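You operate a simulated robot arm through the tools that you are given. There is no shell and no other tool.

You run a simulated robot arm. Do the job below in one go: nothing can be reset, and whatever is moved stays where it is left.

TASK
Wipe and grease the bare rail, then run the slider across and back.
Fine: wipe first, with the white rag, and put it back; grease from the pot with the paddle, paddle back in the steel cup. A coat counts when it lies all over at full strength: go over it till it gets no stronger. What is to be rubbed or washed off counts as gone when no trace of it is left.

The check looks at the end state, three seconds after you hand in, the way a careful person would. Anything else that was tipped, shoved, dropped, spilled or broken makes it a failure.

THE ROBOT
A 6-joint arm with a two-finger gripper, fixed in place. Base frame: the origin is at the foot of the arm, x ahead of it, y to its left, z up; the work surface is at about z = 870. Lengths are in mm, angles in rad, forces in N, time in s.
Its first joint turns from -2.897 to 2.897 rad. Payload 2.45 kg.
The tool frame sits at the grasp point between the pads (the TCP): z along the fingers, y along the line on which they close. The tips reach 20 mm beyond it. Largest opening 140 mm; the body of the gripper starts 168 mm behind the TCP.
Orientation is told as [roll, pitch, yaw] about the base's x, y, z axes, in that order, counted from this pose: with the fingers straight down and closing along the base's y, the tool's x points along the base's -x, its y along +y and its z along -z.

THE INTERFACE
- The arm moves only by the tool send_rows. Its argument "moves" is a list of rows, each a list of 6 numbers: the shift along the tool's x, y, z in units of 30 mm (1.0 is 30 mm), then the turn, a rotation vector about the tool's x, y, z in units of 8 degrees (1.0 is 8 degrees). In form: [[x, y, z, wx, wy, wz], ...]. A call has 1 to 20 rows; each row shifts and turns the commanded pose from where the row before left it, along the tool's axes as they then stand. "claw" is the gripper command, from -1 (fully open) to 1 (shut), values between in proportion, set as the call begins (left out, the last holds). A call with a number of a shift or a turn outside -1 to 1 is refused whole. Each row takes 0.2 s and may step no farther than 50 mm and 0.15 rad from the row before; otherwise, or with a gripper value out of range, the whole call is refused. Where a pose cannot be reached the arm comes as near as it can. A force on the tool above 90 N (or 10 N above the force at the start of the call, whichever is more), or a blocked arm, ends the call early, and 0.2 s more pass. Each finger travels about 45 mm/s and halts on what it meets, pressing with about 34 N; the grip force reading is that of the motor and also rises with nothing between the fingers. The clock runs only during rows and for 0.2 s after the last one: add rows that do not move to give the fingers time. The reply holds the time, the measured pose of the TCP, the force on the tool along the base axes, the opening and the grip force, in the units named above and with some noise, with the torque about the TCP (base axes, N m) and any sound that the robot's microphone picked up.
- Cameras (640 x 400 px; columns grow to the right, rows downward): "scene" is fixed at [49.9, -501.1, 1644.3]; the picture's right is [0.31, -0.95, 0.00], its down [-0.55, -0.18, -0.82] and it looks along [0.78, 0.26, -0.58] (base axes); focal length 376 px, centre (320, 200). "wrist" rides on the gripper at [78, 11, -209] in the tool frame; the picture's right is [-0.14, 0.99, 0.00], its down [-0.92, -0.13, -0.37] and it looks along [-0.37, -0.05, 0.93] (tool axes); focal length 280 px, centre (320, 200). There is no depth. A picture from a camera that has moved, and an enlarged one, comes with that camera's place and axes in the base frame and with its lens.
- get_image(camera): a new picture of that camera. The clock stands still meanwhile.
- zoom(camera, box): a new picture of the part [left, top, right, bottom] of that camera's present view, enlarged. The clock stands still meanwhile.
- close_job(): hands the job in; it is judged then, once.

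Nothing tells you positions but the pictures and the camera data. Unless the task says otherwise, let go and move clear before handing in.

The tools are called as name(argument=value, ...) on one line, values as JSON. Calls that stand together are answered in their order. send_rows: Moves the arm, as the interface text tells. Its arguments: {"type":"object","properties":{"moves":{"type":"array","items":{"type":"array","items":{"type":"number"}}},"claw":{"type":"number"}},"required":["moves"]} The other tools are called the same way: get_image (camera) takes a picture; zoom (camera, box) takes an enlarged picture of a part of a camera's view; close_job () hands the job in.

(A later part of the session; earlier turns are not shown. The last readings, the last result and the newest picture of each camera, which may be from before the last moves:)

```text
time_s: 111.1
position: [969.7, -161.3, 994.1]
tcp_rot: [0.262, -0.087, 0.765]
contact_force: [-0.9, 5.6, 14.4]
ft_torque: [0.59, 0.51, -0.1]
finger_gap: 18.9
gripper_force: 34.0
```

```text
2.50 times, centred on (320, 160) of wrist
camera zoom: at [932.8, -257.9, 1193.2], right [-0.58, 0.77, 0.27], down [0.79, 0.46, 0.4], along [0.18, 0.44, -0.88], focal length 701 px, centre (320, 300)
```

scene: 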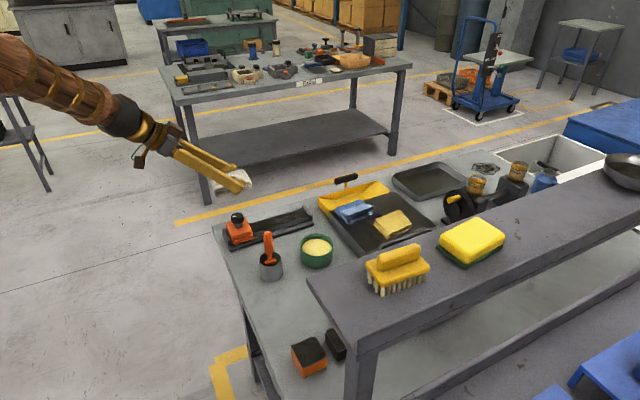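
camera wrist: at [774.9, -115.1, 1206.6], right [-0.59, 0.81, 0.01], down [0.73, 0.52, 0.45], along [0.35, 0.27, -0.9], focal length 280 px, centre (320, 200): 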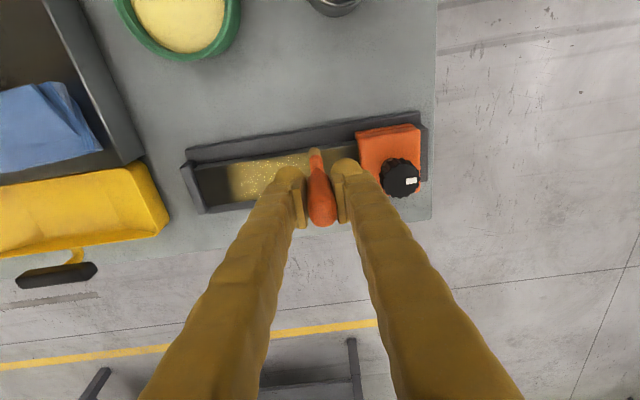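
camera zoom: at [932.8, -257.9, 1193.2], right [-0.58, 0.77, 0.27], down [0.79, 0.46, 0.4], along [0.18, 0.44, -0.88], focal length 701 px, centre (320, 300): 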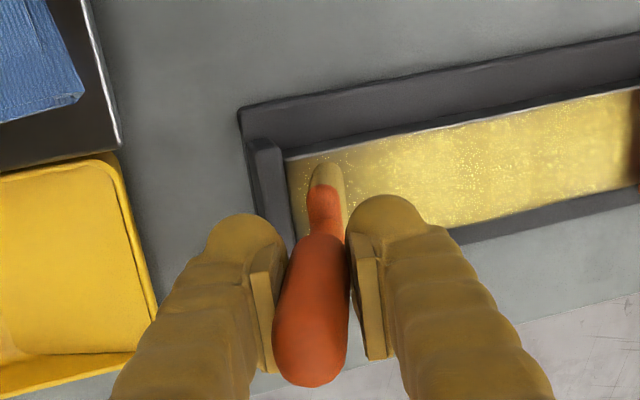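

send_rows(moves=[[0, -0.193, -0.052, 0, 0, 0], [0, 0, 0, 0, 0, 0], [0, 0.15, -0.56, 0, 0, 0], [0, 0.24, -0.9, 0, 0, 0], [0, 0.24, -0.9, 0, 0, 0], [0, 0, 0, 0.9375, 0, 0], [0, 0, 0, 0.9375, 0, 0], [0, 0, 0, 0, 0, 0]])

zoom(camera="scene", box=[220, 130, 340, 250])

zoom(camera="wrist", box=[200, 80, 440, 240])

```text
time_s: 112.9
position: [971.8, -169.7, 1067.6]
tcp_rot: [-0.001, -0.086, 0.767]
contact_force: [-0.5, -0.3, 0.1]
ft_torque: [0.01, 0.01, 0.03]
finger_gap: 18.6
gripper_force: 34.2
```

```text
3.33 times, centred on (280, 190) of scene
camera zoom: at [49.9, -501.1, 1644.3], right [0.31, -0.95, 0.0], down [-0.55, -0.18, -0.82], along [0.78, 0.26, -0.58], focal length 1252 px, centre (453, 233)
```

zoom: 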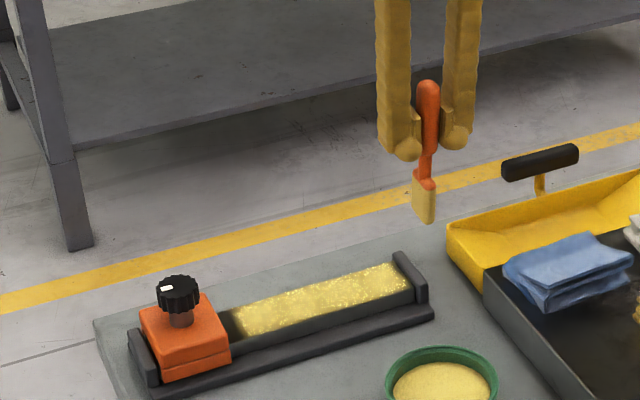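

```text
2.50 times, centred on (320, 160) of wrist
camera zoom: at [894.9, -228.4, 1269.6], right [-0.59, 0.81, 0.01], down [0.73, 0.52, 0.45], along [0.35, 0.27, -0.9], focal length 701 px, centre (320, 300)
```

zoom: 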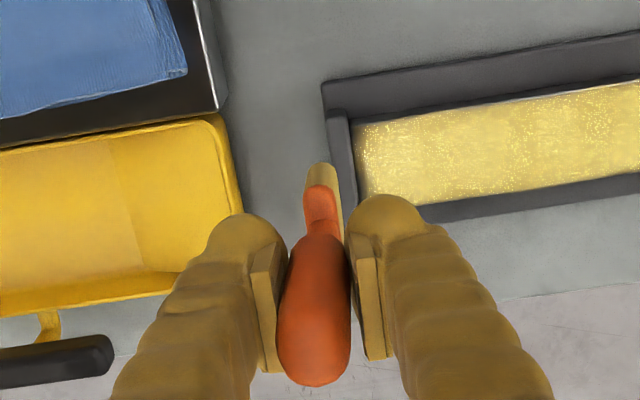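

The coat looks rich over most of the rail. I'll go to the pot again and turn the blade 90° back, so its end can reach right up to the slider.

send_rows(moves=[[0.93, 0.406, -0.081, 0, 0, 0], [0.93, 0.406, -0.081, 0, 0, 0], [0.93, 0.406, -0.081, 0, 0, 0], [0.93, 0.406, -0.081, 0, 0, 0], [0.93, 0.406, -0.081, 0, 0, 0], [0.93, 0.406, -0.081, 0, 0, 0], [0, 0, 0, 0.0816, 0, 0.934], [0, 0, 0, 0.0816, 0, 0.934], [0, 0, 0, 0.0816, 0, 0.934], [0, 0, 0, 0.0816, 0, 0.934], [0, 0, 0, 0.0816, 0, 0.934], [0, 0, 0, 0.0816, 0, 0.934], [0, 0, 0, 0.0816, 0, 0.934], [0, 0, 0, 0.0816, 0, 0.934], [0, 0, 0, 0.0816, 0, 0.934], [0, 0, 0, 0.0816, 0, 0.934], [0, 0, 0, 0.0816, 0, 0.934], [0, 0, 0, 0.0816, 0, 0.934], [0, 0, 0, 0, 0, 0]])

zoom(camera="scene", box=[220, 150, 360, 280])

zoom(camera="wrist", box=[200, 60, 440, 240])

```text
time_s: 116.9
position: [799.3, -234.2, 1068.1]
tcp_rot: [-0.001, -0.087, -0.804]
contact_force: [-0.3, -0.6, -0.5]
ft_torque: [-0.02, 0.0, -0.01]
finger_gap: 18.3
gripper_force: 34.0
```

```text
3.08 times, centred on (290, 215) of scene
camera zoom: at [49.9, -501.1, 1644.3], right [0.31, -0.95, 0.0], down [-0.55, -0.18, -0.82], along [0.78, 0.26, -0.58], focal length 1156 px, centre (412, 154)
```

zoom: 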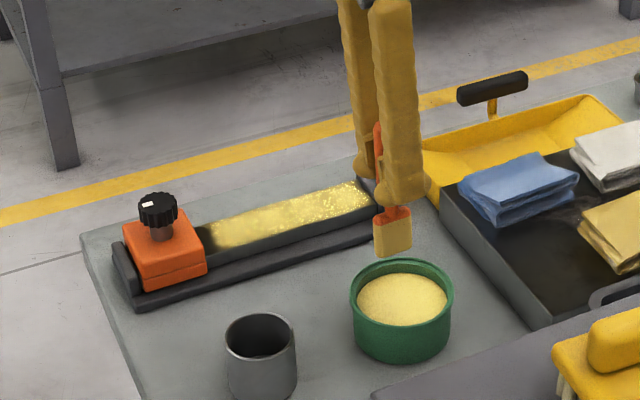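

```text
2.22 times, centred on (320, 150) of wrist
camera zoom: at [741.2, -156.4, 1270.1], right [0.81, 0.59, 0.01], down [0.52, -0.73, 0.45], along [0.27, -0.36, -0.89], focal length 623 px, centre (320, 311)
```

zoom: 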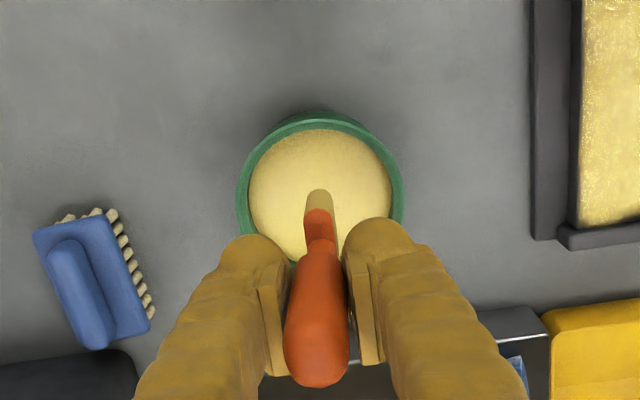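

send_rows(moves=[[0.05, 0, 0.6, 0, 0, 0], [0.05, 0, 0.6, 0, 0, 0], [0.04, 0, 0.52, 0, 0, 0], [0, 0, 0.1, 0, 0, 0], [0, 0, 0.06, 0, 0, 0], [0, 0, 0, 0, 0, 0]])

```text
time_s: 118.3
position: [800.4, -233.5, 1011.8]
tcp_rot: [-0.001, -0.086, -0.803]
contact_force: [0.1, 0.6, -0.6]
ft_torque: [0.02, -0.02, 0.02]
finger_gap: 18.4
gripper_force: 33.8
```

send_rows(moves=[[0.003, 0, 0.06, 0, 0, 0], [0.003, 0, 0.05, 0, 0, 0], [0, 0, 0, 0, 0, 0]])

send_rows(moves=[[0.003, 0, 0.05, 0, 0, 0], [0, 0, 0, 0, 0, 0]])

zoom(camera="scene", box=[290, 200, 350, 260])

```text
time_s: 119.1
position: [799.5, -233.5, 1009.4]
tcp_rot: [0.0, -0.086, -0.802]
contact_force: [-0.8, -0.3, 0.1]
ft_torque: [-0.02, 0.0, -0.05]
finger_gap: 18.5
gripper_force: 33.9
```

```text
time_s: 119.7
position: [800.0, -234.5, 1009.1]
tcp_rot: [-0.001, -0.087, -0.802]
contact_force: [-1.0, 1.7, 13.5]
ft_torque: [0.34, 0.28, -0.01]
finger_gap: 18.4
gripper_force: 34.4
```

```text
6.67 times, centred on (320, 230) of scene
camera zoom: at [49.9, -501.1, 1644.3], right [0.31, -0.95, 0.0], down [-0.55, -0.18, -0.82], along [0.78, 0.26, -0.58], focal length 2504 px, centre (320, 0)
```

zoom: 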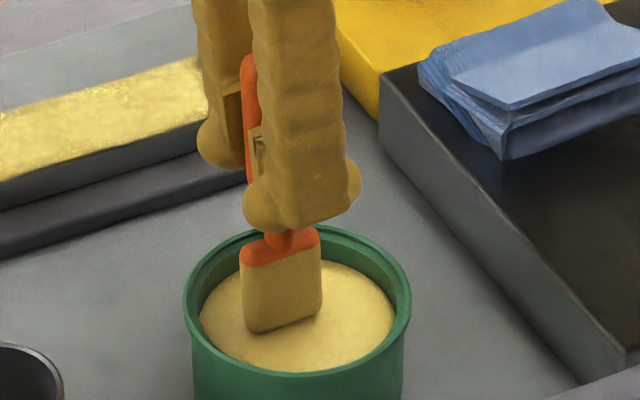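

Loaded. I'll carry it to the slider end with the blade lying along the rail.

send_rows(moves=[[-0.087, 0, -0.996, 0, 0, 0], [-0.087, 0, -0.996, 0, 0, 0], [0.427, 0.852, -0.037, 0, 0, 0], [0.427, 0.852, -0.037, 0, 0, 0], [0.427, 0.852, -0.037, 0, 0, 0], [0.427, 0.852, -0.037, 0, 0, 0], [0.427, 0.852, -0.037, 0, 0, 0], [0.427, 0.852, -0.037, 0, 0, 0], [0.427, 0.852, -0.037, 0, 0, 0], [0.063, 0, 0.72, 0, 0, 0], [0.063, 0, 0.72, 0, 0, 0], [0.05, 0, 0.6, 0, 0, 0], [0, 0, 0, 0, 0, 0]])

zoom(camera="scene", box=[220, 175, 310, 250])

zoom(camera="wrist", box=[200, 20, 440, 240])

```text
time_s: 122.5
position: [865.7, -46.8, 1005.8]
tcp_rot: [-0.002, -0.085, -0.803]
contact_force: [0.2, 0.2, -0.6]
ft_torque: [0.02, 0.03, -0.02]
finger_gap: 18.6
gripper_force: 34.3
```

```text
5.33 times, centred on (265, 212) of scene
camera zoom: at [49.9, -501.1, 1644.3], right [0.31, -0.95, 0.0], down [-0.55, -0.18, -0.82], along [0.78, 0.26, -0.58], focal length 2004 px, centre (613, 133)
```

zoom: 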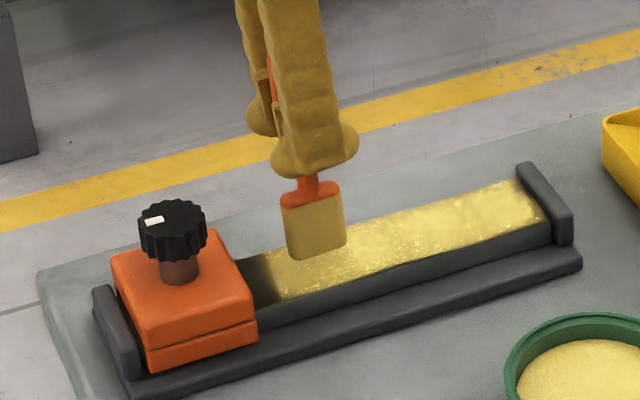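

```text
1.82 times, centred on (320, 130) of wrist
camera zoom: at [807.8, 30.5, 1207.6], right [0.81, 0.59, 0.01], down [0.52, -0.73, 0.45], along [0.27, -0.36, -0.89], focal length 510 px, centre (320, 327)
```

zoom: 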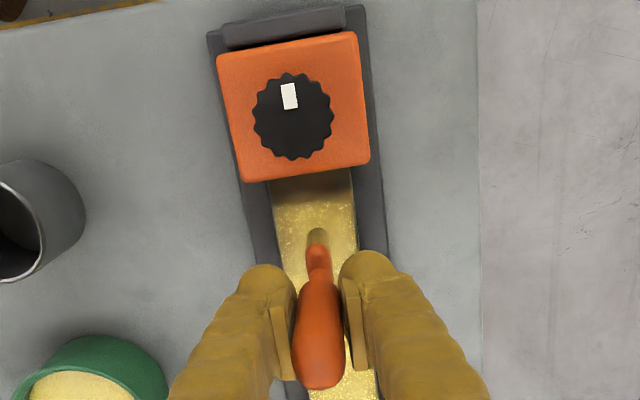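

Good overhead view. The blade end is about 30 mm short of the slider, so I'll move closer and lower.

send_rows(moves=[[0.4, 0, 0.015, 0, 0, 0], [0.4, 0, 0.015, 0, 0, 0], [0.003, 0, 0.04, 0, 0, 0], [0, 0, 0, 0, 0, 0]])

zoom(camera="scene", box=[235, 190, 295, 245])

zoom(camera="wrist", box=[240, 40, 400, 200])

```text
time_s: 123.5
position: [849.4, -27.4, 1001.1]
tcp_rot: [-0.003, -0.086, -0.803]
contact_force: [-0.2, -0.2, -0.9]
ft_torque: [0.01, -0.02, 0.0]
finger_gap: 18.4
gripper_force: 33.8
```

```text
7.27 times, centred on (265, 218) of scene
camera zoom: at [49.9, -501.1, 1644.3], right [0.31, -0.95, 0.0], down [-0.55, -0.18, -0.82], along [0.78, 0.26, -0.58], focal length 2732 px, centre (720, 73)
```

zoom: 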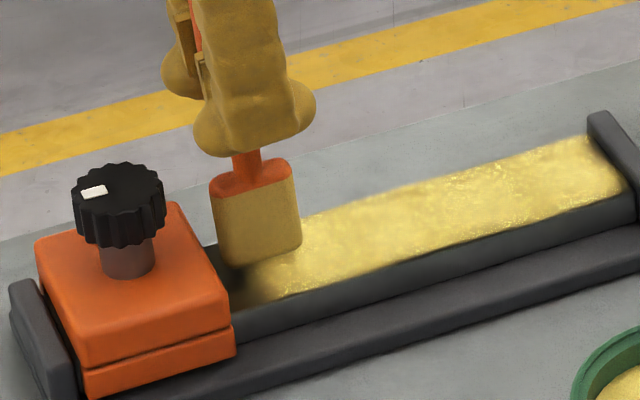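

```text
2.50 times, centred on (320, 120) of wrist
camera zoom: at [791.7, 49.0, 1203.4], right [0.81, 0.59, 0.01], down [0.52, -0.73, 0.45], along [0.27, -0.36, -0.89], focal length 701 px, centre (320, 400)
```

zoom: 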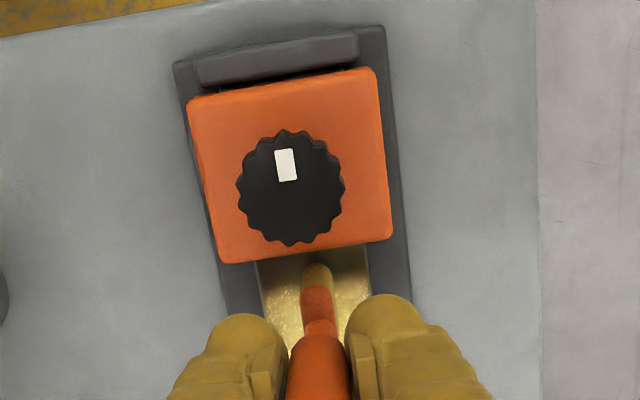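

send_rows(moves=[[0.003, 0, 0.05, 0, 0, 0], [0, 0, 0, 0, 0, 0]])

send_rows(moves=[[0.003, 0, 0.04, 0, 0, 0], [0, 0, 0, 0, 0, 0]])

```text
time_s: 124.1
position: [851.1, -27.0, 999.4]
tcp_rot: [-0.001, -0.086, -0.802]
contact_force: [-0.2, -0.5, -0.2]
ft_torque: [0.01, -0.02, -0.02]
finger_gap: 18.5
gripper_force: 33.7
```

```text
time_s: 124.7
position: [848.3, -27.0, 998.8]
tcp_rot: [-0.002, -0.086, -0.804]
contact_force: [0.1, 1.3, 7.9]
ft_torque: [0.17, 0.15, -0.03]
finger_gap: 18.5
gripper_force: 34.0
```

Contact. I'll press lightly, then do cross strokes over the full rail width, nudging toward the slider.

send_rows(moves=[[0, 0, 0.025, 0, 0, 0], [0, -0.4, 0, 0, 0, 0], [0, -0.35, 0, 0, 0, 0], [0.1, 0, -0.005, 0, 0, 0], [0, 0.5, 0, 0, 0, 0], [0, 0.5, 0, 0, 0, 0], [0, 0.5, 0, 0, 0, 0], [0, 0, 0, 0, 0, 0]])

zoom(camera="scene", box=[235, 190, 295, 245])

zoom(camera="wrist", box=[240, 40, 400, 200])

```text
time_s: 126.5
position: [863.7, -11.9, 996.0]
tcp_rot: [-0.002, -0.086, -0.803]
contact_force: [-3.3, -0.4, 12.5]
ft_torque: [0.05, 0.46, 0.08]
finger_gap: 18.3
gripper_force: 34.1
```

```text
7.27 times, centred on (265, 218) of scene
camera zoom: at [49.9, -501.1, 1644.3], right [0.31, -0.95, 0.0], down [-0.55, -0.18, -0.82], along [0.78, 0.26, -0.58], focal length 2732 px, centre (720, 73)
```

zoom: 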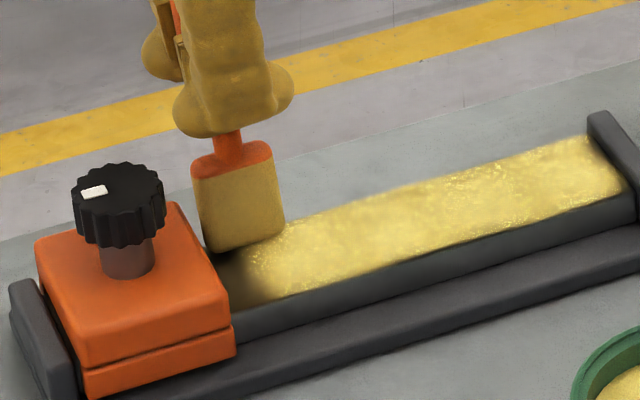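

```text
2.50 times, centred on (320, 120) of wrist
camera zoom: at [805.7, 66.0, 1199.0], right [0.81, 0.59, 0.01], down [0.52, -0.73, 0.45], along [0.27, -0.36, -0.89], focal length 701 px, centre (320, 400)
```

zoom: 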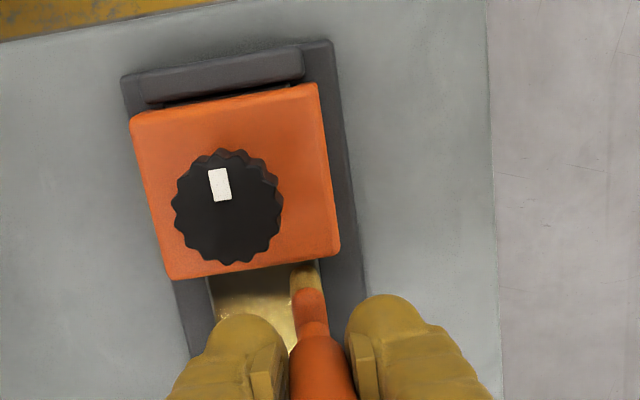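

send_rows(moves=[[0.05, 0, 0.01, 0, 0, 0], [0, -0.25, 0, 0, 0, 0], [0, -0.25, 0.003, 0, 0, 0], [0, -0.25, 0, 0, 0, 0], [0, -0.25, 0.003, 0, 0, 0], [0, -0.25, 0, 0, 0, 0], [0, -0.25, 0.003, 0, 0, 0], [0, 0, 0, 0, 0, 0]])

zoom(camera="scene", box=[235, 190, 295, 245])

zoom(camera="wrist", box=[240, 40, 400, 200])

```text
time_s: 128.3
position: [831.6, -40.1, 997.0]
tcp_rot: [-0.001, -0.086, -0.804]
contact_force: [-0.3, 0.1, 0.1]
ft_torque: [-0.02, 0.0, -0.02]
finger_gap: 18.6
gripper_force: 34.2
```

```text
7.27 times, centred on (265, 218) of scene
camera zoom: at [49.9, -501.1, 1644.3], right [0.31, -0.95, 0.0], down [-0.55, -0.18, -0.82], along [0.78, 0.26, -0.58], focal length 2732 px, centre (720, 73)
```

zoom: 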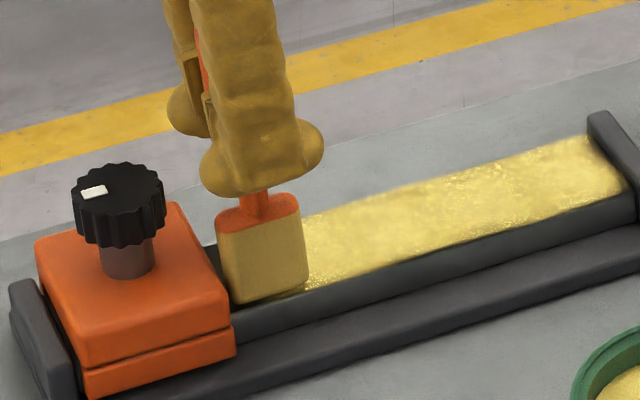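

```text
2.50 times, centred on (320, 120) of wrist
camera zoom: at [773.5, 37.3, 1199.1], right [0.81, 0.59, 0.01], down [0.52, -0.73, 0.45], along [0.27, -0.36, -0.89], focal length 701 px, centre (320, 400)
```

zoom: 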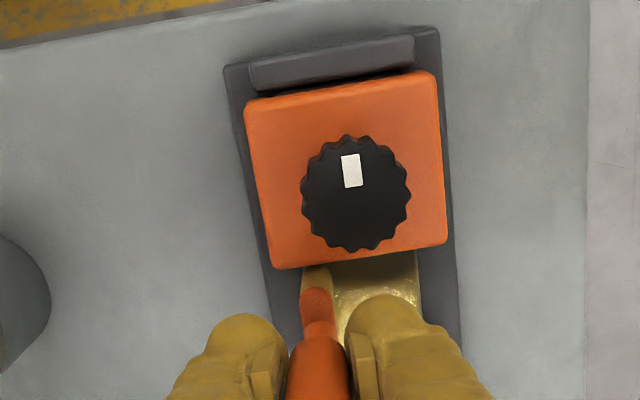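

send_rows(moves=[[0.06, 0.1, 0.035, 0, 0, 0], [0, 0, 0, 0, 0, 0]])

send_rows(moves=[[0, 0, 0.03, 0, 0, 0], [0, 0, 0, 0, 0, 0]])

```text
time_s: 128.9
position: [832.7, -36.2, 997.0]
tcp_rot: [-0.001, -0.086, -0.803]
contact_force: [-0.3, -0.7, 8.4]
ft_torque: [0.02, 0.05, 0.0]
finger_gap: 18.6
gripper_force: 34.2
```

```text
time_s: 129.5
position: [833.7, -36.7, 996.1]
tcp_rot: [0.001, -0.089, -0.803]
contact_force: [0.1, 0.5, 25.0]
ft_torque: [0.23, 0.22, 0.0]
finger_gap: 18.4
gripper_force: 34.4
```

send_rows(moves=[[0, -0.2, 0, 0, 0, 0], [0, 0.2, 0, 0, 0, 0], [0, 0.2, 0, 0, 0, 0], [0, 0.2, 0, 0, 0, 0], [0, 0.2, 0, 0, 0, 0], [0, 0.2, 0, 0, 0, 0], [0, 0.2, 0, 0, 0, 0], [0, 0.2, 0, 0, 0, 0], [0, 0.2, 0, 0, 0, 0], [0, 0, 0, 0, 0, 0]])

zoom(camera="scene", box=[235, 190, 295, 245])

zoom(camera="wrist", box=[240, 40, 400, 200])

```text
time_s: 131.7
position: [861.6, -8.4, 994.9]
tcp_rot: [-0.001, -0.087, -0.802]
contact_force: [0.6, 0.0, -0.5]
ft_torque: [-0.02, 0.0, 0.0]
finger_gap: 18.7
gripper_force: 34.4
```

```text
7.27 times, centred on (265, 218) of scene
camera zoom: at [49.9, -501.1, 1644.3], right [0.31, -0.95, 0.0], down [-0.55, -0.18, -0.82], along [0.78, 0.26, -0.58], focal length 2732 px, centre (720, 73)
```

zoom: 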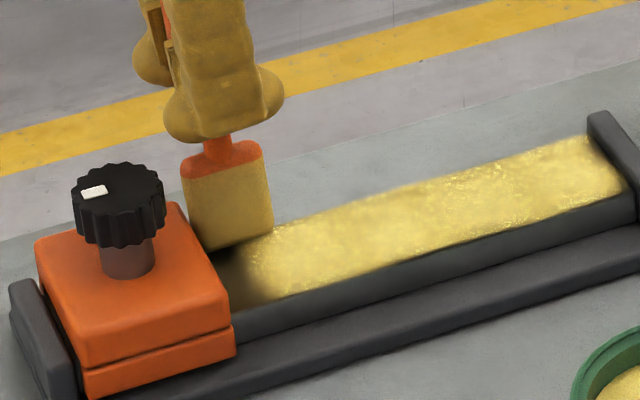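

```text
2.50 times, centred on (320, 120) of wrist
camera zoom: at [804.0, 69.7, 1196.8], right [0.81, 0.59, 0.01], down [0.52, -0.73, 0.45], along [0.27, -0.36, -0.89], focal length 701 px, centre (320, 400)
```

zoom: 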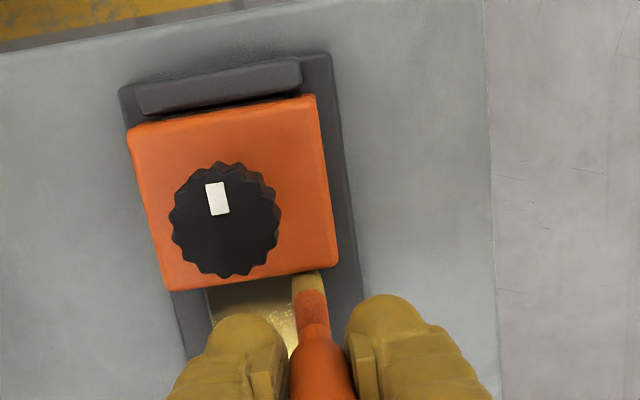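

The coat right at the slider stays weak because the deposit centres on the blade's middle. I'll use up this load along the rail, then re-grip the paddle higher so the fingers clear the knob.

send_rows(moves=[[-0.1, -0.3, 0.03, 0, 0, 0], [0, -0.3, 0.02, 0, 0, 0], [0, 0, 0, 0, 0, 0]])

```text
time_s: 132.5
position: [852.1, -24.1, 994.3]
tcp_rot: [-0.001, -0.085, -0.803]
contact_force: [1.0, 0.3, 9.2]
ft_torque: [0.07, 0.07, 0.01]
finger_gap: 18.7
gripper_force: 34.2
```

send_rows(moves=[[-0.445, 0, 0.041, 0, 0, 0], [-0.445, 0, 0.041, 0, 0, 0], [-0.445, 0, 0.041, 0, 0, 0], [-0.445, 0, 0.041, 0, 0, 0], [-0.445, 0, 0.041, 0, 0, 0], [-0.445, 0, 0.041, 0, 0, 0], [-0.445, 0, 0.041, 0, 0, 0], [-0.445, 0, 0.041, 0, 0, 0], [-0.445, 0, 0.041, 0, 0, 0], [0, 0, 0, 0, 0, 0]])

zoom(camera="scene", box=[220, 175, 330, 250])

zoom(camera="wrist", box=[220, 0, 420, 220])

```text
time_s: 134.7
position: [934.7, -108.8, 992.6]
tcp_rot: [-0.003, -0.085, -0.802]
contact_force: [0.3, -0.2, 1.3]
ft_torque: [-0.01, -0.04, 0.0]
finger_gap: 18.7
gripper_force: 34.0
```

```text
5.33 times, centred on (275, 212) of scene
camera zoom: at [49.9, -501.1, 1644.3], right [0.31, -0.95, 0.0], down [-0.55, -0.18, -0.82], along [0.78, 0.26, -0.58], focal length 2004 px, centre (560, 133)
```

zoom: 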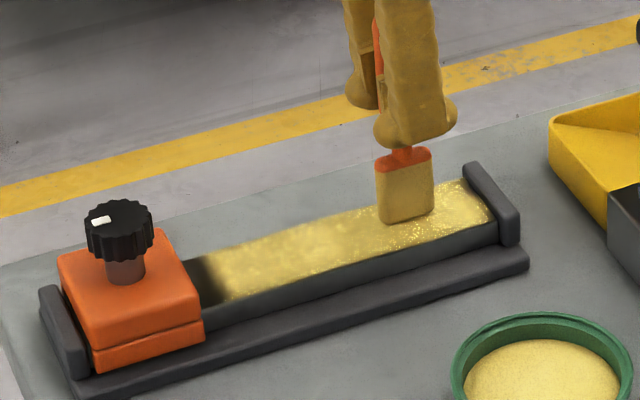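

```text
1.82 times, centred on (320, 110) of wrist
camera zoom: at [876.6, -32.9, 1194.9], right [0.81, 0.59, 0.01], down [0.52, -0.73, 0.45], along [0.27, -0.36, -0.89], focal length 510 px, centre (320, 364)
```

zoom: 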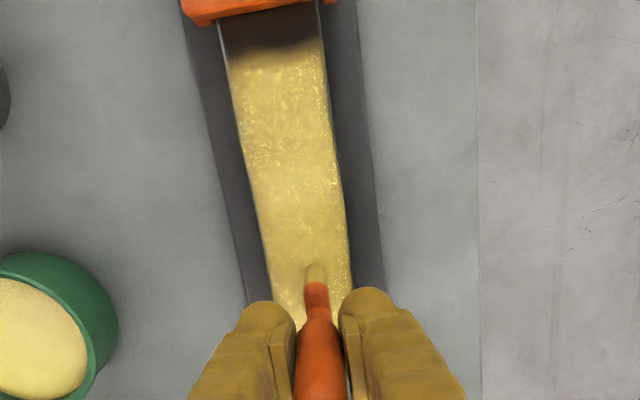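

The remaining bare strip is right by the slider. I'll take the paddle to the cup, set it down and re-grip it higher.

send_rows(moves=[[-0.082, 0, -0.941, 0, 0, 0], [-0.082, 0, -0.941, 0, 0, 0], [-0.082, 0, -0.941, 0, 0, 0], [0.697, -0.895, -0.061, 0, 0, 0], [0.697, -0.895, -0.061, 0, 0, 0], [0.697, -0.895, -0.061, 0, 0, 0], [0.697, -0.895, -0.061, 0, 0, 0], [0.697, -0.895, -0.061, 0, 0, 0], [0.697, -0.895, -0.061, 0, 0, 0], [0.697, -0.895, -0.061, 0, 0, 0], [0, 0, 0, 0, 0, 0]])

zoom(camera="scene", box=[210, 170, 330, 290])

zoom(camera="wrist", box=[220, 60, 420, 220])

```text
time_s: 137.1
position: [695.7, -134.7, 1078.2]
tcp_rot: [-0.003, -0.086, -0.804]
contact_force: [0.1, -0.5, -0.5]
ft_torque: [0.02, -0.02, -0.01]
finger_gap: 18.6
gripper_force: 33.4
```

```text
3.33 times, centred on (270, 230) of scene
camera zoom: at [49.9, -501.1, 1644.3], right [0.31, -0.95, 0.0], down [-0.55, -0.18, -0.82], along [0.78, 0.26, -0.58], focal length 1252 px, centre (487, 100)
```

zoom: 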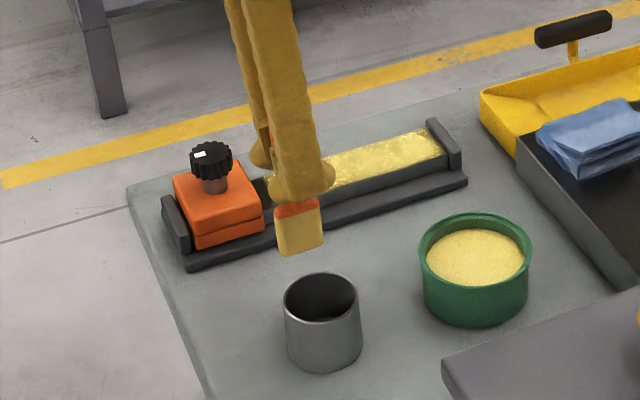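

```text
2.50 times, centred on (320, 140) of wrist
camera zoom: at [638.1, -57.7, 1279.7], right [0.81, 0.59, 0.01], down [0.52, -0.73, 0.45], along [0.27, -0.36, -0.89], focal length 701 px, centre (320, 350)
```

zoom: 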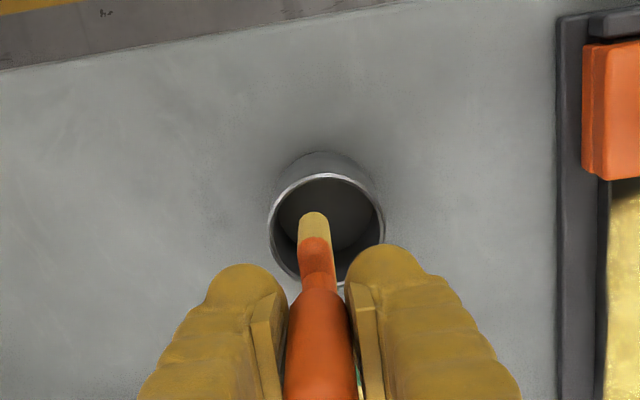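

The blade needs a 5 mm shift to be centred on the cup. I'll shift and lower it into the cup.

send_rows(moves=[[-0.183, 0.1, 0.016, 0, 0, 0], [0.069, 0, 0.789, 0, 0, 0], [0.069, 0, 0.789, 0, 0, 0], [0, 0, 0, 0, 0, 0]])

zoom(camera="scene", box=[230, 210, 310, 290])

zoom(camera="wrist", box=[220, 60, 420, 220])

```text
time_s: 138.1
position: [702.3, -135.9, 1031.1]
tcp_rot: [-0.003, -0.086, -0.803]
contact_force: [0.0, -0.6, -0.3]
ft_torque: [0.01, 0.0, 0.03]
finger_gap: 18.4
gripper_force: 34.6
```

```text
5.00 times, centred on (270, 250) of scene
camera zoom: at [49.9, -501.1, 1644.3], right [0.31, -0.95, 0.0], down [-0.55, -0.18, -0.82], along [0.78, 0.26, -0.58], focal length 1878 px, centre (570, -50)
```

zoom: 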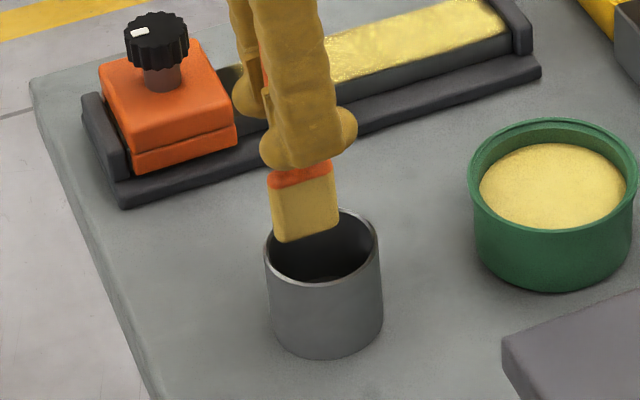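

```text
2.50 times, centred on (320, 140) of wrist
camera zoom: at [644.4, -59.0, 1233.3], right [0.81, 0.59, 0.01], down [0.52, -0.73, 0.45], along [0.27, -0.36, -0.89], focal length 701 px, centre (320, 350)
```

zoom: 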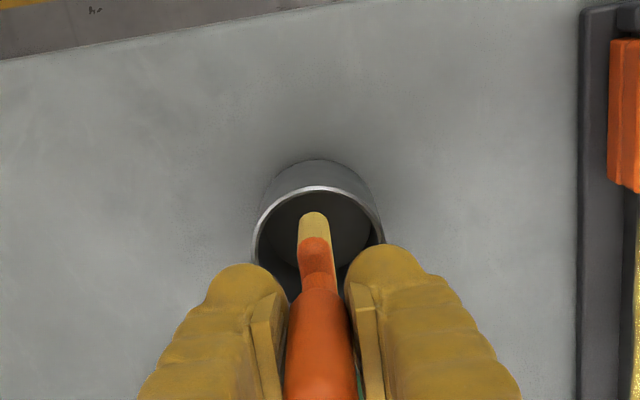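

The blade is at the cup mouth and well centred. I'll nudge it 3 mm and descend slowly.

send_rows(moves=[[-0.1, 0, 0.009, 0, 0, 0], [0.043, 0, 0.5, 0, 0, 0], [0.043, 0, 0.5, 0, 0, 0], [0, 0, 0, 0, 0, 0]])

zoom(camera="scene", box=[230, 210, 310, 290])

```text
time_s: 139.1
position: [705.0, -138.5, 1000.3]
tcp_rot: [-0.002, -0.084, -0.802]
contact_force: [0.1, -0.6, -0.8]
ft_torque: [-0.02, -0.05, 0.0]
finger_gap: 18.6
gripper_force: 34.2
```

```text
5.00 times, centred on (270, 250) of scene
camera zoom: at [49.9, -501.1, 1644.3], right [0.31, -0.95, 0.0], down [-0.55, -0.18, -0.82], along [0.78, 0.26, -0.58], focal length 1878 px, centre (570, -50)
```

zoom: 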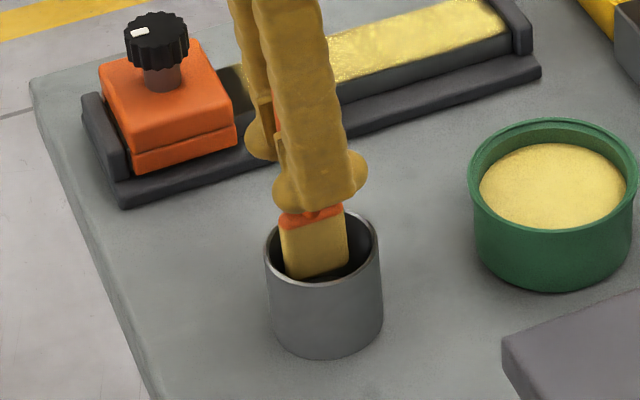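

send_rows(moves=[[0.03, 0, 0.4, 0, 0, 0], [0.03, 0, 0.33, 0, 0, 0], [0, 0, 0, 0, 0, 0]])

send_rows(moves=[[0.005, 0, 0.08, 0, 0, 0], [0.005, 0, 0.08, 0, 0, 0], [0, 0, 0, 0, 0, 0]])

zoom(camera="scene", box=[230, 210, 310, 290])

```text
time_s: 139.9
position: [705.3, -138.4, 978.3]
tcp_rot: [-0.002, -0.086, -0.803]
contact_force: [0.5, -0.4, 0.0]
ft_torque: [0.01, -0.01, 0.04]
finger_gap: 18.5
gripper_force: 34.0
```

```text
time_s: 140.7
position: [703.9, -138.7, 971.6]
tcp_rot: [-0.001, -0.086, -0.804]
contact_force: [0.5, 0.3, 0.2]
ft_torque: [0.03, -0.01, 0.02]
finger_gap: 18.6
gripper_force: 34.6
```

```text
5.00 times, centred on (270, 250) of scene
camera zoom: at [49.9, -501.1, 1644.3], right [0.31, -0.95, 0.0], down [-0.55, -0.18, -0.82], along [0.78, 0.26, -0.58], focal length 1878 px, centre (570, -50)
```

zoom: 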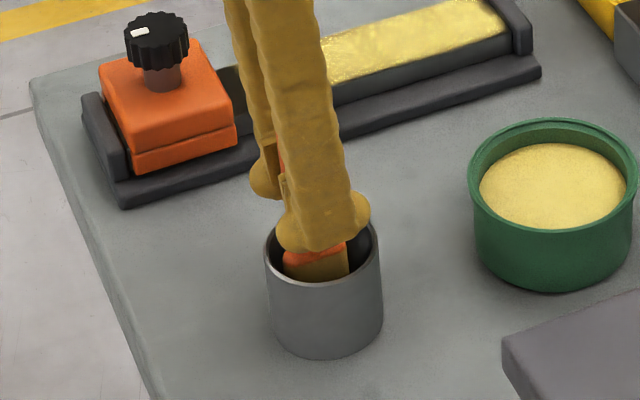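

send_rows(moves=[[0.005, 0, 0.07, 0, 0, 0], [0, 0, 0, 0, 0, 0]])

send_rows(moves=[[0.005, 0, 0.07, 0, 0, 0], [0, 0, 0, 0, 0, 0]])

```text
time_s: 141.3
position: [704.4, -138.5, 971.7]
tcp_rot: [-0.004, -0.086, -0.802]
contact_force: [-0.2, -0.5, -1.1]
ft_torque: [0.0, -0.02, 0.0]
finger_gap: 18.4
gripper_force: 34.0
```

```text
time_s: 141.9
position: [704.1, -138.0, 968.0]
tcp_rot: [-0.001, -0.087, -0.803]
contact_force: [0.6, 0.0, -0.6]
ft_torque: [-0.02, 0.02, -0.01]
finger_gap: 18.3
gripper_force: 33.8
```

send_rows(moves=[[0.004, 0, 0.05, 0, 0, 0], [0, 0, 0, 0, 0, 0]])

send_rows(moves=[[0.004, 0, 0.05, 0, 0, 0], [0, 0, 0, 0, 0, 0]])

```text
time_s: 142.5
position: [704.4, -139.4, 968.1]
tcp_rot: [-0.003, -0.088, -0.804]
contact_force: [-1.9, 1.8, 13.6]
ft_torque: [0.31, 0.29, 0.01]
finger_gap: 18.5
gripper_force: 33.4
```

```text
time_s: 143.1
position: [705.4, -139.4, 966.5]
tcp_rot: [0.001, -0.088, -0.804]
contact_force: [4.3, -4.2, 27.3]
ft_torque: [-0.04, -0.13, 0.0]
finger_gap: 18.4
gripper_force: 34.3
```

The paddle rests on the cup floor. I'll open slightly, slide up the handle by about 31 mm and re-grip.

send_rows(moves=[[0, 0, -0.03, 0, 0, 0], [0, 0, 0, 0, 0, 0], [-0.03, 0, -0.3, 0, 0, 0], [-0.06, 0, -0.7, 0, 0, 0], [0, 0, 0, 0, 0, 0]], claw=0.571)

zoom(camera="scene", box=[230, 210, 310, 290])

zoom(camera="wrist", box=[220, 80, 420, 240])

```text
time_s: 144.3
position: [704.6, -139.2, 996.6]
tcp_rot: [-0.001, -0.084, -0.804]
contact_force: [0.3, 0.7, 0.2]
ft_torque: [0.02, -0.03, 0.01]
finger_gap: 30.0
gripper_force: 0.1
```

```text
5.00 times, centred on (270, 250) of scene
camera zoom: at [49.9, -501.1, 1644.3], right [0.31, -0.95, 0.0], down [-0.55, -0.18, -0.82], along [0.78, 0.26, -0.58], focal length 1878 px, centre (570, -50)
```

zoom: 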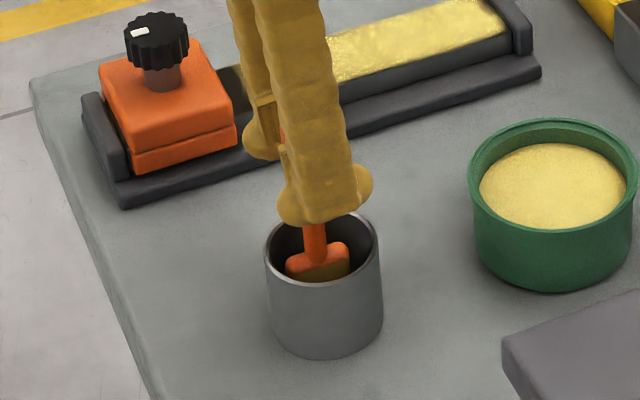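

```text
2.50 times, centred on (320, 160) of wrist
camera zoom: at [646.8, -61.9, 1198.8], right [0.81, 0.59, 0.01], down [0.52, -0.73, 0.45], along [0.27, -0.36, -0.89], focal length 701 px, centre (320, 300)
```

zoom: 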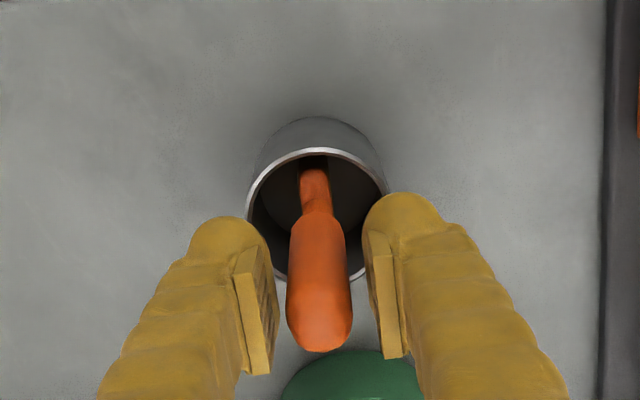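

send_rows(moves=[[0, 0, -0.1, 0, 0, 0], [0, 0, 0, 0, 0, 0], [0, 0, 0, 0, 0, 0], [0, 0, 0, 0, 0, 0]], claw=1)

send_rows(moves=[[-0.04, 0, -0.5, 0, 0, 0], [-0.08, 0, -0.9, 0, 0, 0], [-0.08, 0, -0.9, 0, 0, 0], [-0.08, 0, -0.9, 0, 0, 0], [0, 0, 0, 0, 0, 0]])

zoom(camera="scene", box=[230, 170, 310, 290])

zoom(camera="wrist", box=[220, 80, 420, 240])

```text
time_s: 145.3
position: [704.7, -137.8, 999.4]
tcp_rot: [-0.001, -0.086, -0.803]
contact_force: [-0.1, 0.1, -0.8]
ft_torque: [0.02, -0.02, 0.03]
finger_gap: 18.5
gripper_force: 34.2
```

```text
time_s: 146.5
position: [703.8, -138.2, 1097.6]
tcp_rot: [-0.003, -0.088, -0.803]
contact_force: [0.0, -0.4, -0.7]
ft_torque: [0.01, -0.03, -0.01]
finger_gap: 18.7
gripper_force: 33.6
```

```text
3.33 times, centred on (270, 230) of scene
camera zoom: at [49.9, -501.1, 1644.3], right [0.31, -0.95, 0.0], down [-0.55, -0.18, -0.82], along [0.78, 0.26, -0.58], focal length 1252 px, centre (487, 100)
```

zoom: 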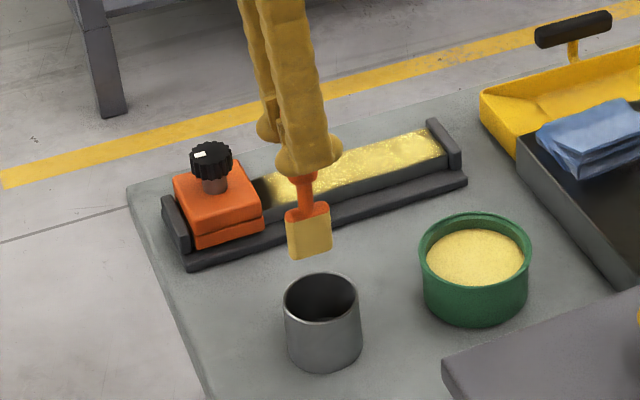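

```text
2.50 times, centred on (320, 160) of wrist
camera zoom: at [646.8, -61.0, 1299.1], right [0.81, 0.59, 0.01], down [0.52, -0.73, 0.45], along [0.27, -0.36, -0.89], focal length 701 px, centre (320, 300)
```

zoom: 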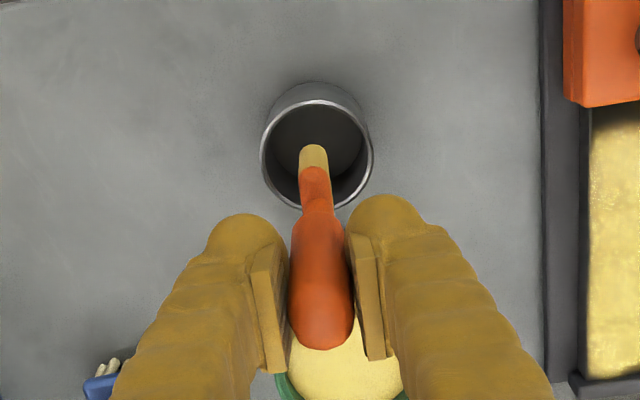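

Re-gripped 30 mm higher, with the blade still loaded and level. I'll turn it across the rail again and go to the slider end.

send_rows(moves=[[0, 0, 0, -0.0816, 0, -0.934], [0, 0, 0, -0.0816, 0, -0.934], [0, 0, 0, -0.0816, 0, -0.934], [0, 0, 0, -0.0816, 0, -0.934], [0, 0, 0, -0.0816, 0, -0.934], [0, 0, 0, -0.0816, 0, -0.934], [0, 0, 0, -0.0816, 0, -0.934], [0, 0, 0, -0.0816, 0, -0.934], [0, 0, 0, -0.0816, 0, -0.934], [0, 0, 0, -0.0816, 0, -0.934], [0, 0, 0, -0.0816, 0, -0.934], [0, 0, 0, -0.0816, 0, -0.934], [-0.979, -0.206, 0.086, 0, 0, 0], [-0.979, -0.206, 0.086, 0, 0, 0], [-0.979, -0.206, 0.086, 0, 0, 0], [-0.979, -0.206, 0.086, 0, 0, 0], [-0.979, -0.206, 0.086, 0, 0, 0], [-0.979, -0.206, 0.086, 0, 0, 0], [0, 0, 0, 0, 0, 0]])

send_rows(moves=[[0.067, 0, 0.75, 0, 0, 0], [0.067, 0, 0.75, 0, 0, 0], [0.05, 0, 0.55, 0, 0, 0], [0, 0, 0, 0, 0, 0]])

zoom(camera="scene", box=[220, 170, 310, 250])

zoom(camera="wrist", box=[200, 60, 440, 240])

```text
time_s: 150.5
position: [860.1, -42.4, 1095.9]
tcp_rot: [0.0, -0.087, 0.767]
contact_force: [0.1, -0.9, -0.4]
ft_torque: [0.02, -0.01, 0.02]
finger_gap: 18.8
gripper_force: 33.4
```

```text
time_s: 151.5
position: [859.5, -42.6, 1032.9]
tcp_rot: [0.002, -0.085, 0.767]
contact_force: [0.2, 0.6, -0.7]
ft_torque: [0.02, -0.03, 0.03]
finger_gap: 18.6
gripper_force: 34.1
```

```text
5.00 times, centred on (265, 210) of scene
camera zoom: at [49.9, -501.1, 1644.3], right [0.31, -0.95, 0.0], down [-0.55, -0.18, -0.82], along [0.78, 0.26, -0.58], focal length 1878 px, centre (595, 150)
```

zoom: 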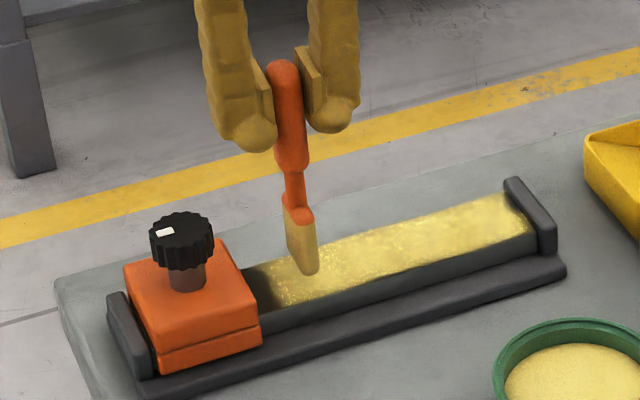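

```text
2.22 times, centred on (320, 150) of wrist
camera zoom: at [783.5, -101.1, 1236.0], right [-0.59, 0.81, 0.01], down [0.73, 0.52, 0.45], along [0.35, 0.27, -0.9], focal length 623 px, centre (320, 311)
```

zoom: 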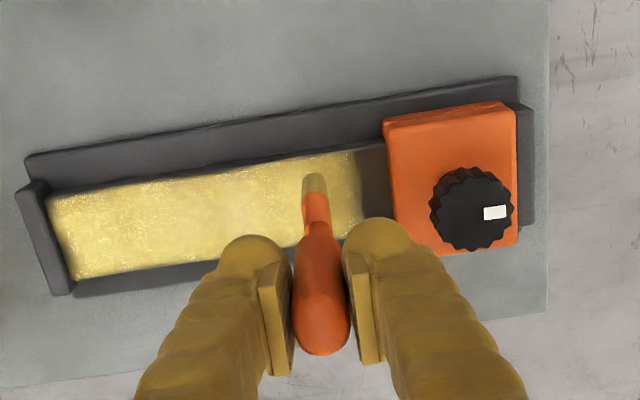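

Now the fingers sit well above the knob. I'll move toward the slider and lower to contact.

send_rows(moves=[[0, 0.433, 0, 0, 0, 0], [0.02, 0, 0.2, 0, 0, 0], [0, 0, 0, 0, 0, 0]])

send_rows(moves=[[0.005, 0, 0.06, 0, 0, 0], [0, 0, 0, 0, 0, 0]])

send_rows(moves=[[0.005, 0, 0.05, 0, 0, 0], [0, 0, 0, 0, 0, 0]])

```text
time_s: 152.3
position: [848.6, -33.6, 1028.1]
tcp_rot: [0.001, -0.086, 0.767]
contact_force: [1.2, -0.7, -1.1]
ft_torque: [0.02, -0.01, -0.02]
finger_gap: 18.5
gripper_force: 33.8
```

```text
time_s: 152.9
position: [849.4, -33.1, 1027.4]
tcp_rot: [0.0, -0.085, 0.766]
contact_force: [-1.0, -0.1, -0.6]
ft_torque: [0.04, -0.02, -0.04]
finger_gap: 18.3
gripper_force: 33.9
```

```text
time_s: 153.5
position: [850.6, -33.2, 1025.8]
tcp_rot: [0.001, -0.086, 0.766]
contact_force: [0.4, 0.0, -1.1]
ft_torque: [0.0, 0.01, 0.01]
finger_gap: 18.6
gripper_force: 34.1
```

send_rows(moves=[[0.005, 0, 0.06, 0, 0, 0], [0, 0, 0, 0, 0, 0]])

send_rows(moves=[[0.003, 0, 0.04, 0, 0, 0], [0, 0, 0, 0, 0, 0]])

```text
time_s: 154.1
position: [850.0, -33.3, 1023.1]
tcp_rot: [0.0, -0.087, 0.767]
contact_force: [0.2, -0.3, -1.1]
ft_torque: [0.0, 0.03, 0.01]
finger_gap: 18.4
gripper_force: 34.0
```

```text
time_s: 154.7
position: [848.6, -32.1, 1022.9]
tcp_rot: [0.001, -0.085, 0.765]
contact_force: [-0.3, -0.5, 6.1]
ft_torque: [-0.05, 0.04, 0.03]
finger_gap: 18.3
gripper_force: 34.0
```

Contact. I'll press slightly and slide slowly toward the slider.

send_rows(moves=[[0, 0, 0.02, 0, 0, 0], [0, 0.12, 0, 0, 0, 0], [0, 0.12, 0, 0, 0, 0], [0, 0.12, 0, 0, 0, 0], [0, 0, 0, 0, 0, 0]])

zoom(camera="scene", box=[235, 185, 295, 245])

zoom(camera="wrist", box=[240, 80, 420, 220])

```text
time_s: 155.9
position: [842.7, -24.7, 1021.6]
tcp_rot: [0.0, -0.086, 0.767]
contact_force: [3.4, -1.3, 14.5]
ft_torque: [-0.14, -0.37, 0.02]
finger_gap: 18.6
gripper_force: 33.9
```

```text
6.67 times, centred on (265, 215) of scene
camera zoom: at [49.9, -501.1, 1644.3], right [0.31, -0.95, 0.0], down [-0.55, -0.18, -0.82], along [0.78, 0.26, -0.58], focal length 2504 px, centre (687, 100)
```

zoom: 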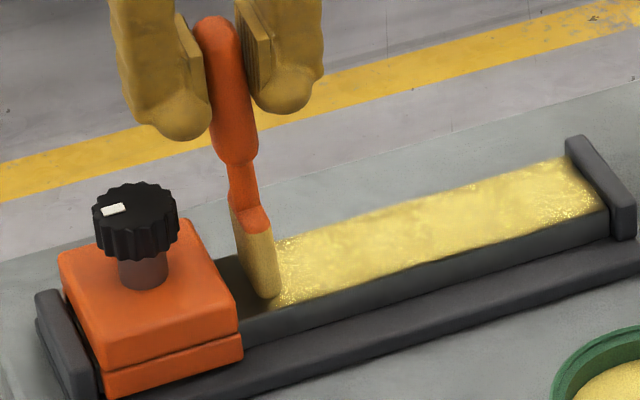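

```text
2.86 times, centred on (330, 150) of wrist
camera zoom: at [766.6, -83.4, 1223.9], right [-0.59, 0.81, 0.01], down [0.73, 0.52, 0.45], along [0.35, 0.27, -0.9], focal length 801 px, centre (291, 343)
```

zoom: 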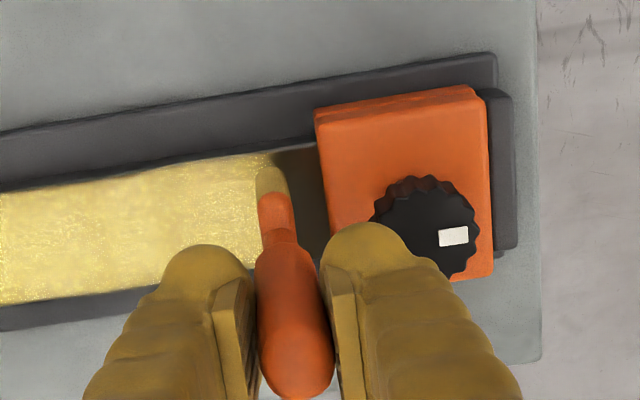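

send_rows(moves=[[0, 0.1, 0.003, 0, 0, 0], [0, 0.1, 0, 0, 0, 0], [0, 0.1, 0.003, 0, 0, 0], [0, 0.05, 0, 0, 0, 0], [0, 0, 0, 0, 0, 0]])

zoom(camera="scene", box=[235, 185, 295, 245])

zoom(camera="wrist", box=[240, 80, 420, 220])

```text
time_s: 157.1
position: [834.2, -17.7, 1021.7]
tcp_rot: [-0.001, -0.086, 0.765]
contact_force: [2.8, -3.7, 17.0]
ft_torque: [-0.34, -0.35, 0.01]
finger_gap: 18.5
gripper_force: 33.8
```

```text
6.67 times, centred on (265, 215) of scene
camera zoom: at [49.9, -501.1, 1644.3], right [0.31, -0.95, 0.0], down [-0.55, -0.18, -0.82], along [0.78, 0.26, -0.58], focal length 2504 px, centre (687, 100)
```

zoom: 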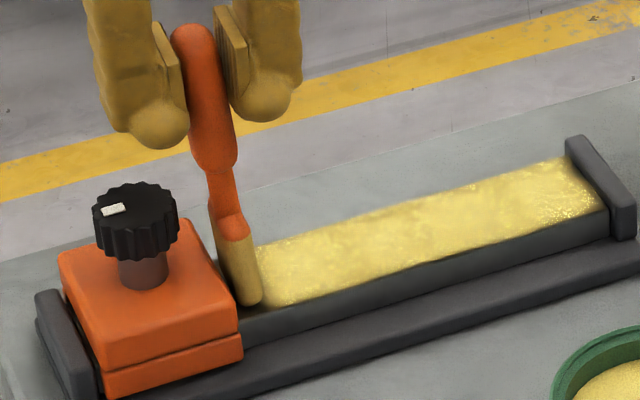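

```text
2.86 times, centred on (330, 150) of wrist
camera zoom: at [758.6, -76.9, 1223.7], right [-0.59, 0.81, 0.01], down [0.73, 0.52, 0.45], along [0.35, 0.27, -0.9], focal length 801 px, centre (291, 343)
```

zoom: 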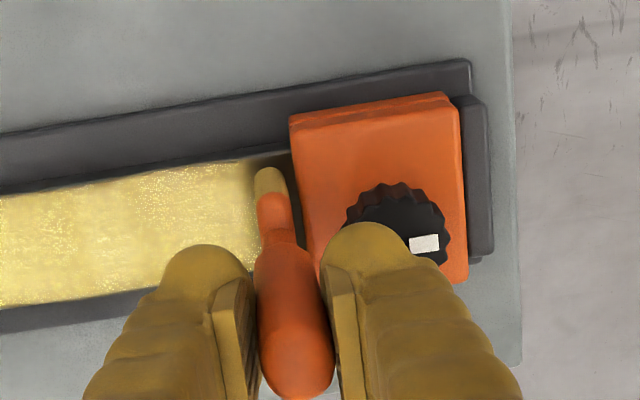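

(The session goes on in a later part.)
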